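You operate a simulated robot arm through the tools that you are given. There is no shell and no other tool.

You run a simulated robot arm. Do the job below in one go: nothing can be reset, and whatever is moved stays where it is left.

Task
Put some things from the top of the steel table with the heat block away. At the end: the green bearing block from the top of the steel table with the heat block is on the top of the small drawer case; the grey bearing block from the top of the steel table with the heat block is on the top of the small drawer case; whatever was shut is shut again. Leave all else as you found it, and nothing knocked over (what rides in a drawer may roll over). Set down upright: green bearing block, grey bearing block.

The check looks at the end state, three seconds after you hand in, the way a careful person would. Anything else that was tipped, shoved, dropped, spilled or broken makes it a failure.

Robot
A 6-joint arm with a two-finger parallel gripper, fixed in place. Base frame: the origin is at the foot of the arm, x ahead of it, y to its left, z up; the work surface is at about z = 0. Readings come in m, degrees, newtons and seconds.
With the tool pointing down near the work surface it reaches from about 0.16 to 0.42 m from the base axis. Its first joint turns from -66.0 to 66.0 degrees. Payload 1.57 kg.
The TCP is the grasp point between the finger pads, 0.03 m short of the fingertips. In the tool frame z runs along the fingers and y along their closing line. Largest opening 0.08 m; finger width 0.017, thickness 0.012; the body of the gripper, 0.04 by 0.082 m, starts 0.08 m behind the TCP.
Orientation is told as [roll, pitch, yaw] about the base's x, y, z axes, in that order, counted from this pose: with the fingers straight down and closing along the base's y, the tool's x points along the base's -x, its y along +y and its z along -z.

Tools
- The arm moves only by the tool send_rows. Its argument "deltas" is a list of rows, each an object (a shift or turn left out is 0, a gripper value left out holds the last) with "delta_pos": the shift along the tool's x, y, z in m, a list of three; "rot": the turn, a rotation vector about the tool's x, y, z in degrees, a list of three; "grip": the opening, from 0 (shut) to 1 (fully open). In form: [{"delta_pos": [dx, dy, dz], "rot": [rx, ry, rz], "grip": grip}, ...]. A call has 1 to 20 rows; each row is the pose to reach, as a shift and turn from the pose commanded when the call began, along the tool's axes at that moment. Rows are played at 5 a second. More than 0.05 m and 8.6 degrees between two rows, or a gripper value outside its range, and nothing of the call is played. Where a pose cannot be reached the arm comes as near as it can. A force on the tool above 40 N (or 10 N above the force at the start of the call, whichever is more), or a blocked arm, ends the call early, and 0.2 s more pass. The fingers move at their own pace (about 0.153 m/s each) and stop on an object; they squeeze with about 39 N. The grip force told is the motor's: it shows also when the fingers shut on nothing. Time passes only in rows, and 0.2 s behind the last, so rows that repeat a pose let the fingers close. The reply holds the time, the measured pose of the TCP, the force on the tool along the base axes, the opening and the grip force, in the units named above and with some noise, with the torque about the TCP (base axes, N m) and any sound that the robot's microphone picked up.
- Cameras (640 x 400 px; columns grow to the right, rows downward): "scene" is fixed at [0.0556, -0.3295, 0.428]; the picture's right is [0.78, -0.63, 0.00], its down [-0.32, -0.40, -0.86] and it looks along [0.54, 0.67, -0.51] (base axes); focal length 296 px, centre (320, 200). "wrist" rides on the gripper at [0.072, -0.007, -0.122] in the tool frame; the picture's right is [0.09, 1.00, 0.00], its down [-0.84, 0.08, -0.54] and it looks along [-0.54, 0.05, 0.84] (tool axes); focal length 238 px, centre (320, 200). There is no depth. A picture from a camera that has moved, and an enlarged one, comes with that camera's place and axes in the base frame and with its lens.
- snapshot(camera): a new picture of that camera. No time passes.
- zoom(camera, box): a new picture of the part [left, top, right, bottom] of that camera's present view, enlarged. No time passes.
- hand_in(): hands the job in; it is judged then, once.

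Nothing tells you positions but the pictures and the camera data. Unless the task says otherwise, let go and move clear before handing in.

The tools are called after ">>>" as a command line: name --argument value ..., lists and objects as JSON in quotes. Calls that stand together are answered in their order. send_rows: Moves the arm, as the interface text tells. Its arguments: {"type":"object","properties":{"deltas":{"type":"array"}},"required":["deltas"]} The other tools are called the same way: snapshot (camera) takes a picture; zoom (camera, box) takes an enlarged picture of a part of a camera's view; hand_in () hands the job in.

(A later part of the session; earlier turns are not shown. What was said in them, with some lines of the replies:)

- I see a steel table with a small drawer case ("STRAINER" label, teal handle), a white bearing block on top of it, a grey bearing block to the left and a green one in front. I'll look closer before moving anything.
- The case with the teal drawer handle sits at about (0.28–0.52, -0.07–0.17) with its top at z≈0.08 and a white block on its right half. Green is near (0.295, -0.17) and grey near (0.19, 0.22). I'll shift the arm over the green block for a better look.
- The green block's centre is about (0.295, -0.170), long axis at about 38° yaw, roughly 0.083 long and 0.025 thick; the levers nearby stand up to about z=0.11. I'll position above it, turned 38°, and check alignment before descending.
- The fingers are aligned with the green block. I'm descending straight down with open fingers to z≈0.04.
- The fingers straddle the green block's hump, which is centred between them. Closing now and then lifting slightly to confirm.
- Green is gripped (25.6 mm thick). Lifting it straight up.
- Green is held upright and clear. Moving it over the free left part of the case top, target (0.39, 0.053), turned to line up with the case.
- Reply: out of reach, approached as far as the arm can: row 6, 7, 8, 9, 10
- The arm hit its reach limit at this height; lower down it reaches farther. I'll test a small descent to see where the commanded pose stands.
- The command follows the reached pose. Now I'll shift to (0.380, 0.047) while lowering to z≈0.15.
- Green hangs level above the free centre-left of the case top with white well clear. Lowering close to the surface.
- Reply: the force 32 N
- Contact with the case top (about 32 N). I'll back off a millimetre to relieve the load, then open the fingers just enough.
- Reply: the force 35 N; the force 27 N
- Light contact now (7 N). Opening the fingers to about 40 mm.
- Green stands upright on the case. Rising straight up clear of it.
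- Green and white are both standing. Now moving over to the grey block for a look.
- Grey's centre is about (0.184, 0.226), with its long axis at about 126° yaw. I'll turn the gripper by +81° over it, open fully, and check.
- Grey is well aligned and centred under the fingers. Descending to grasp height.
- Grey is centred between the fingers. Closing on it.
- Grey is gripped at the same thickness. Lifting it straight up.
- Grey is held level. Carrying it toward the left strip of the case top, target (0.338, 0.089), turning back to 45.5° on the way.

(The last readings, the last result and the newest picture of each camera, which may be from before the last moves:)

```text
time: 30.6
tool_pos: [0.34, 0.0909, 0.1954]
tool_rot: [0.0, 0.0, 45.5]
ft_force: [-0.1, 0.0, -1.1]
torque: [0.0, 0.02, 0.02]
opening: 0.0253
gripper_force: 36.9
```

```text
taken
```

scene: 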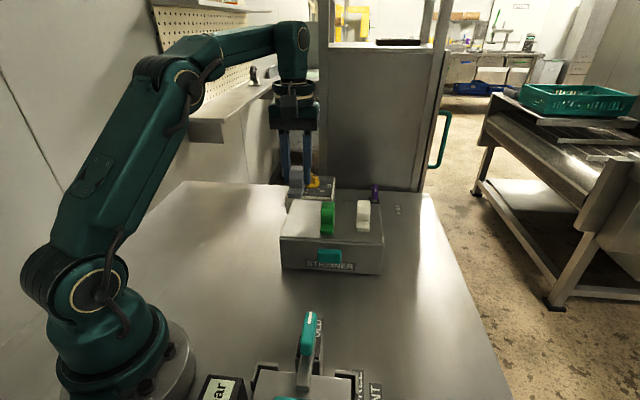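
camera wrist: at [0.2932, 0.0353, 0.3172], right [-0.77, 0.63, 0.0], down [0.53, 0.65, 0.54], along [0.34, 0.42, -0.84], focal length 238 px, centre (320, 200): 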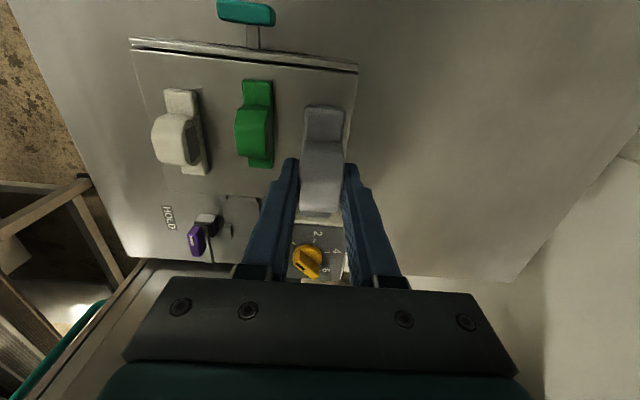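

Grey is positioned over the left strip, with the green one clear of the fingers. Lowering to just above the surface.

>>> send_rows --deltas '[{"delta_pos": [0, 0, 0.02]}, {"delta_pos": [0, 0, 0.04]}, {"delta_pos": [0, 0, 0.055]}, {"delta_pos": [0, 0, 0.066]}, {"delta_pos": [0, 0, 0.066]}]'

>>> snapshot --camera "wrist"

>>> zoom --camera "scene" --box '[260, 160, 420, 260]'

```text
time: 31.8
tool_pos: [0.3378, 0.0903, 0.1331]
tool_rot: [0.0, -0.1, 45.4]
ft_force: [-0.4, 0.4, -1.6]
torque: [-0.02, -0.04, -0.01]
opening: 0.0255
gripper_force: 37.7
```

```text
taken
camera wrist: at [0.2923, 0.035, 0.2527], right [-0.77, 0.63, 0.0], down [0.53, 0.65, 0.54], along [0.34, 0.42, -0.84], focal length 238 px, centre (320, 200)
```

wrist: 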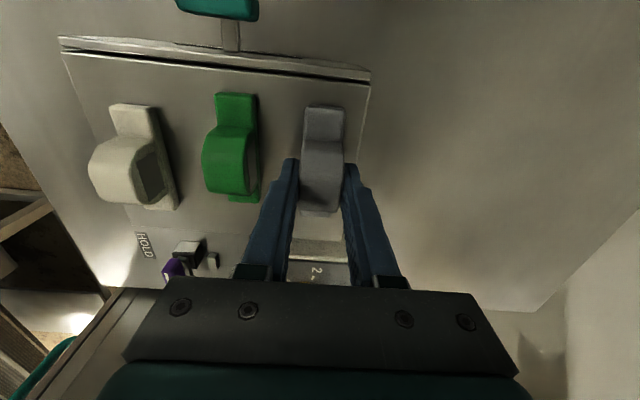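

```text
4.00 times, centred on (340, 210) of scene
camera zoom: at [0.0556, -0.3295, 0.428], right [0.78, -0.63, 0.0], down [-0.32, -0.4, -0.86], along [0.54, 0.67, -0.51], focal length 1186 px, centre (240, 160)
```

zoom: 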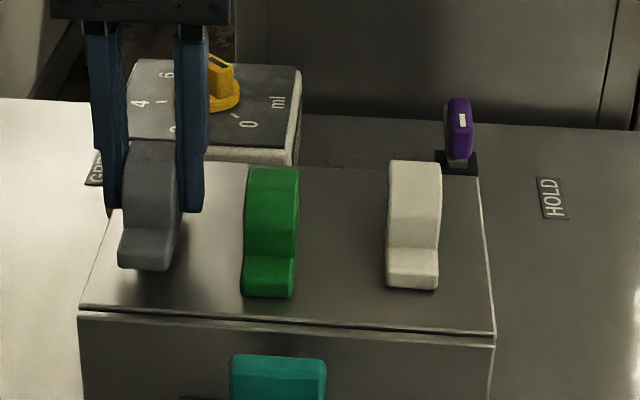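

>>> send_rows --deltas '[{"delta_pos": [0, 0, 0.003]}, {"delta_pos": [0, 0, 0.006]}, {"delta_pos": [0, 0, 0.008]}, {"delta_pos": [0, 0, 0.008]}]'

>>> zoom --camera "scene" --box '[260, 180, 360, 250]'

```text
time: 32.8
tool_pos: [0.3377, 0.0902, 0.1226]
tool_rot: [0.0, 0.0, 45.5]
ft_force: [0.3, -0.2, -1.7]
torque: [-0.01, -0.02, 0.0]
opening: 0.0256
gripper_force: 36.9
```

```text
5.71 times, centred on (310, 215) of scene
camera zoom: at [0.0556, -0.3295, 0.428], right [0.78, -0.63, 0.0], down [-0.32, -0.4, -0.86], along [0.54, 0.67, -0.51], focal length 1694 px, centre (377, 114)
```

zoom: 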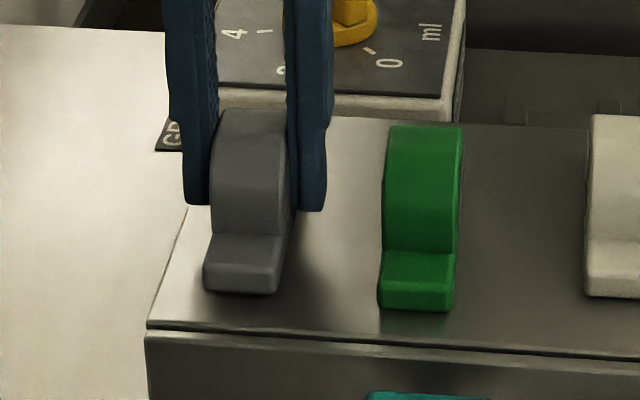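

>>> send_rows --deltas '[{"delta_pos": [0, 0, 0.001]}, {"delta_pos": [0, 0, 0.002]}, {"delta_pos": [0, 0, 0.002]}]'

```text
time: 33.6
tool_pos: [0.3378, 0.0899, 0.1209]
tool_rot: [0.0, 0.0, 45.5]
ft_force: [-0.2, 0.7, -0.5]
torque: [0.02, 0.01, -0.05]
opening: 0.0255
gripper_force: 36.5
```

>>> send_rows --deltas '[{"delta_pos": [0, 0, 0.0005]}, {"delta_pos": [0, 0, 0.001]}, {"delta_pos": [0, 0, 0.001]}]'

```text
time: 34.4
tool_pos: [0.3378, 0.089, 0.1201]
tool_rot: [0.0, -0.1, 45.5]
ft_force: [0.3, -0.3, 0.9]
torque: [-0.01, 0.04, 0.02]
opening: 0.0256
gripper_force: 37.0
```

>>> send_rows --deltas '[{"delta_pos": [0, 0, 0.0005]}, {"delta_pos": [0, 0, 0.001]}, {"delta_pos": [0, 0, 0.001]}]'

```text
time: 35.2
tool_pos: [0.3391, 0.0906, 0.1181]
tool_rot: [0.0, -0.1, 45.6]
ft_force: [-13.0, -1.7, 37.8]
torque: [0.0, 0.51, 0.01]
opening: 0.0254
gripper_force: 37.0
```

Contact with the surface. Backing off slightly to relieve the load before releasing.

>>> send_rows --deltas '[{"delta_pos": [0, 0, -0.0007]}, {"delta_pos": [0, 0, -0.0007]}, {"delta_pos": [0, 0, -0.0007]}]'

```text
time: 36.0
tool_pos: [0.3394, 0.0896, 0.1197]
tool_rot: [0.0, -0.1, 45.5]
ft_force: [-8.3, 1.9, 26.9]
torque: [0.17, 0.27, 0.04]
opening: 0.0255
gripper_force: 37.0
```

>>> send_rows --deltas '[{"delta_pos": [0, 0, -0.0007]}, {"delta_pos": [0, 0, -0.0007]}, {"delta_pos": [0, 0, -0.0007]}]'

>>> zoom --camera "scene" --box '[260, 180, 360, 250]'

```text
time: 36.8
tool_pos: [0.3384, 0.0894, 0.1188]
tool_rot: [-0.1, 0.1, 45.5]
ft_force: [0.1, -0.4, -1.2]
torque: [-0.03, 0.0, 0.02]
opening: 0.0256
gripper_force: 36.6
```

```text
5.71 times, centred on (310, 215) of scene
camera zoom: at [0.0556, -0.3295, 0.428], right [0.78, -0.63, 0.0], down [-0.32, -0.4, -0.86], along [0.54, 0.67, -0.51], focal length 1694 px, centre (377, 114)
```

zoom: 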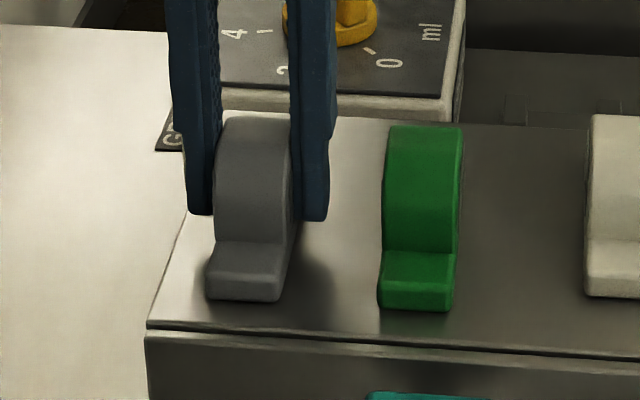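

The load is gone, so the block is within a fraction of a millimetre of the surface. Opening the fingers to about 38 mm.

>>> send_rows --deltas '[{"grip": 0.35}, {"grip": 0.4}, {"grip": 0.48}, {"grip": 0.48}]'

>>> snapshot --camera "wrist"

>>> zoom --camera "scene" --box '[260, 180, 360, 250]'

```text
time: 37.8
tool_pos: [0.339, 0.0899, 0.1204]
tool_rot: [0.0, 0.0, 45.5]
ft_force: [-0.2, -0.2, 0.1]
torque: [0.01, 0.02, 0.01]
opening: 0.0385
gripper_force: 0.0
```

```text
taken
camera wrist: at [0.2923, 0.0332, 0.2412], right [-0.77, 0.63, 0.0], down [0.53, 0.65, 0.54], along [0.34, 0.42, -0.84], focal length 238 px, centre (320, 200)
```

wrist: 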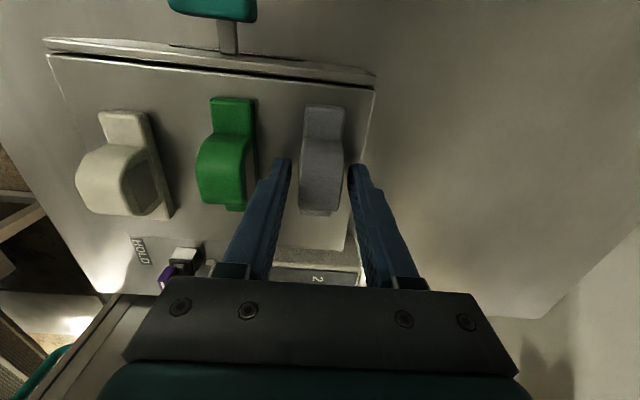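

```text
5.71 times, centred on (310, 215) of scene
camera zoom: at [0.0556, -0.3295, 0.428], right [0.78, -0.63, 0.0], down [-0.32, -0.4, -0.86], along [0.54, 0.67, -0.51], focal length 1694 px, centre (377, 114)
```

zoom: 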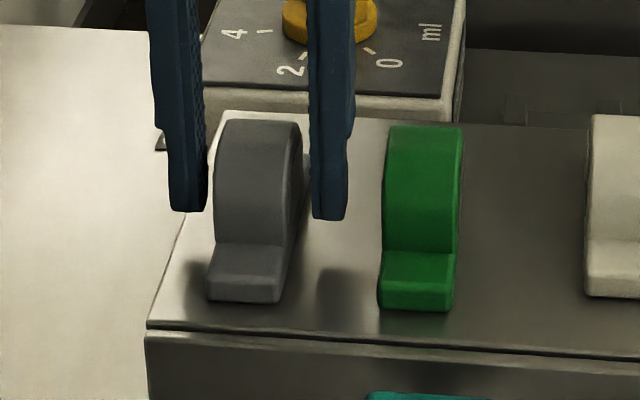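

Grey stands on the case with the fingers free. Rising straight up, then retreating toward the robot.

>>> send_rows --deltas '[{"delta_pos": [0, 0, -0.015]}, {"delta_pos": [0, 0, -0.035]}, {"delta_pos": [0, 0, -0.06]}, {"delta_pos": [0, 0, -0.07]}, {"delta_pos": [0.03, 0, -0.085]}, {"delta_pos": [0.065, 0, -0.1]}, {"delta_pos": [0.1, 0, -0.11]}, {"delta_pos": [0.1, 0, -0.11]}]'

>>> snapshot --camera "wrist"

>>> snapshot --camera "scene"

>>> zoom --camera "scene" --box '[260, 160, 420, 280]'

```text
time: 39.6
tool_pos: [0.2688, 0.0151, 0.2298]
tool_rot: [0.1, 0.0, 45.5]
ft_force: [-0.2, 0.3, 0.4]
torque: [-0.03, -0.01, 0.01]
opening: 0.0385
gripper_force: 0.0
```

```text
taken
camera wrist: at [0.2227, -0.041, 0.3509], right [-0.77, 0.63, 0.0], down [0.53, 0.65, 0.54], along [0.34, 0.42, -0.84], focal length 238 px, centre (320, 200)
```

wrist: 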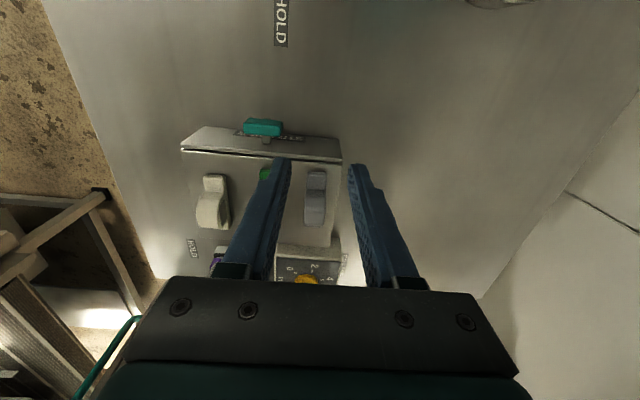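

```text
taken
```

scene: 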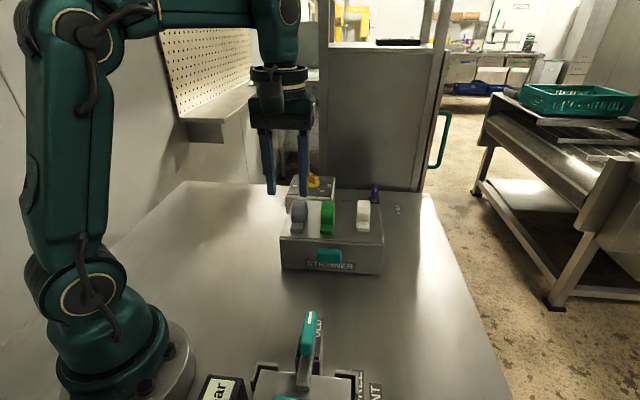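

```text
3.33 times, centred on (340, 220) of scene
camera zoom: at [0.0555, -0.3295, 0.428], right [0.78, -0.63, 0.0], down [-0.32, -0.4, -0.86], along [0.54, 0.67, -0.51], focal length 988 px, centre (253, 133)
```

zoom: 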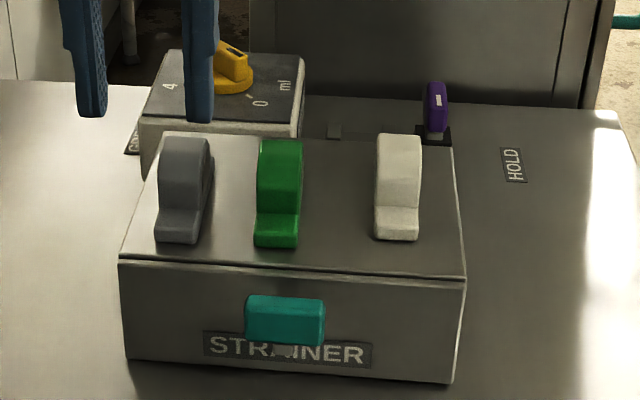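

Both blocks stand upright on the case, and white, the drawer and the handle look unchanged. To be sure of the "small drawer case" identity, I'll turn the wrist camera, staying high, to look at the other fixture near the front of the table.

>>> send_rows --deltas '[{"delta_pos": [0.003, 0.003, -0.002], "rot": [0, 0, 8]}, {"delta_pos": [0.006, 0.006, -0.004], "rot": [0, 0, 16]}, {"delta_pos": [0.01, 0.01, -0.006], "rot": [0, 0, 24]}, {"delta_pos": [0.015, 0.013, -0.008], "rot": [0, 0, 32]}, {"delta_pos": [0.02, 0.016, -0.01], "rot": [0, 0, 40]}, {"delta_pos": [0.025, 0.019, -0.01], "rot": [0, 0, 48]}, {"delta_pos": [0.03, 0.022, -0.01], "rot": [0, 0, 56]}, {"delta_pos": [0.035, 0.025, -0.01], "rot": [0, 0, 64]}, {"delta_pos": [0.04, 0.028, -0.01], "rot": [0, 0, 72]}, {"delta_pos": [0.045, 0.03, -0.01], "rot": [0, 0, 80]}, {"delta_pos": [0.05, 0.033, -0.01], "rot": [0, 0, 88]}, {"delta_pos": [0.05, 0.036, -0.01], "rot": [0, 0, 96]}, {"delta_pos": [0.05, 0.036, -0.01], "rot": [0, 0, 96]}]'

>>> snapshot --camera "wrist"

>>> snapshot --camera "scene"

```text
time: 42.4
tool_pos: [0.2075, 0.0075, 0.2388]
tool_rot: [0.1, 0.1, -50.6]
ft_force: [-1.0, 0.4, 0.3]
torque: [0.06, 0.0, 0.05]
opening: 0.0385
gripper_force: 0.1
```

```text
taken
camera wrist: at [0.1562, 0.0583, 0.3607], right [0.71, 0.7, 0.0], down [0.59, -0.6, 0.54], along [0.38, -0.39, -0.84], focal length 238 px, centre (320, 200)
```

wrist: 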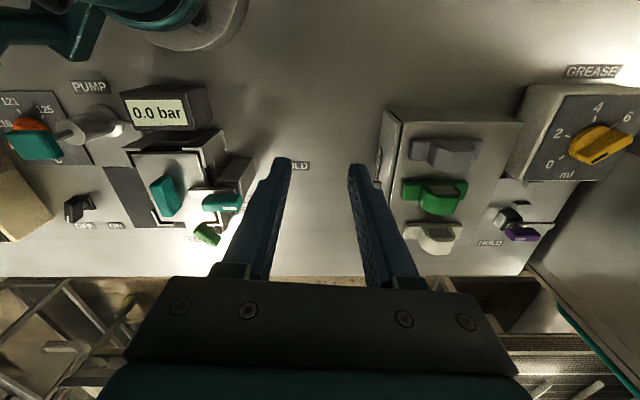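

```text
taken
```

scene: 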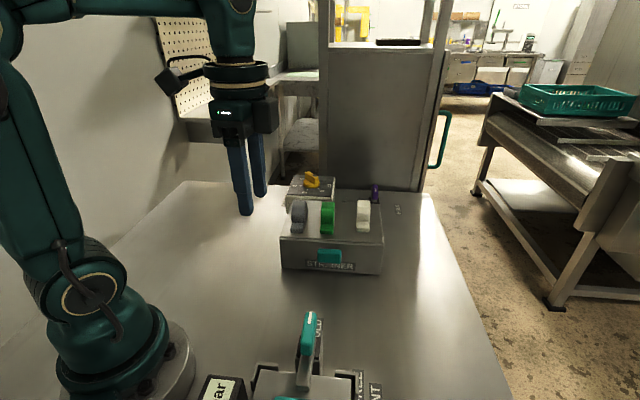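

>>> zoom --camera "wrist" --box '[0, 60, 320, 260]'

>>> zoom --camera "wrist" --box '[360, 60, 640, 260]'

```text
2.00 times, centred on (160, 160) of wrist
camera zoom: at [0.1562, 0.0583, 0.3607], right [0.71, 0.7, 0.0], down [0.59, -0.6, 0.54], along [0.38, -0.39, -0.84], focal length 477 px, centre (640, 280)
```

zoom: 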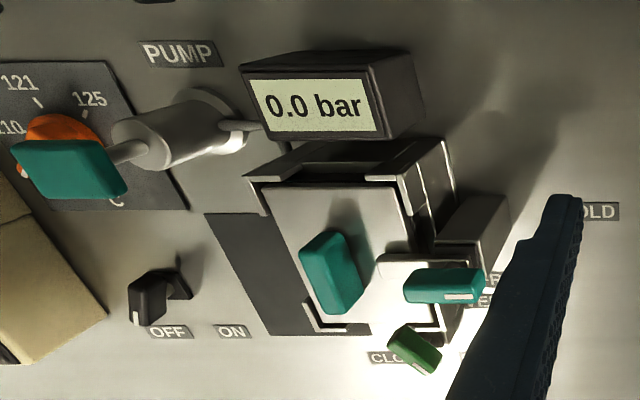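

```text
2.00 times, centred on (500, 160) of wrist
camera zoom: at [0.1562, 0.0583, 0.3607], right [0.71, 0.7, 0.0], down [0.59, -0.6, 0.54], along [0.38, -0.39, -0.84], focal length 477 px, centre (-40, 280)
```

zoom: 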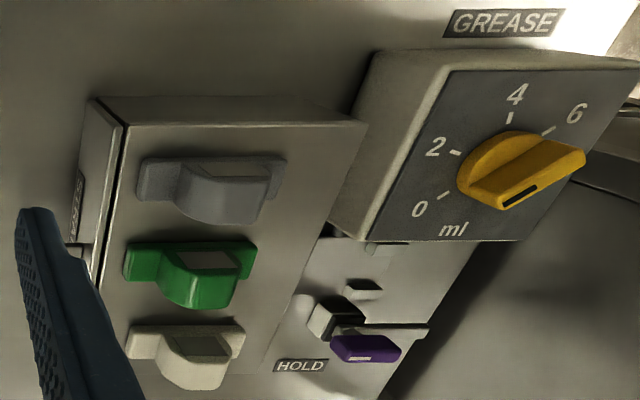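

The other fixture is a lidded pressure/heat block with levers, so the STRAINER case is the small drawer case. Green and grey stand upright on it beside the white block, the drawer is still shut, and the gripper is clear, so I'm handing in.

>>> hand_in

```text
The job is handed in.
```

I set the green and grey bearing blocks upright on top of the small drawer case, beside the white block that was already there, and handed the job in.

I took the STRAINER case with the teal handle to be the small drawer case. The only other fixture with a lid, by the pump and pressure readout, has no drawer.

In the last pictures before handing in:

- **Blocks:** green, grey and white were all standing on the case.
- **Drawer:** it was still shut, with its handle in the same spot as at the start.
- **Everything else:** nothing looked moved or knocked over, and I didn't touch any lever or knob.
- **Gripper:** it was empty and clear of everything.

While setting each block down I pressed into the case top at about 32–38 N. I backed off before letting go, and the case did not appear to move.
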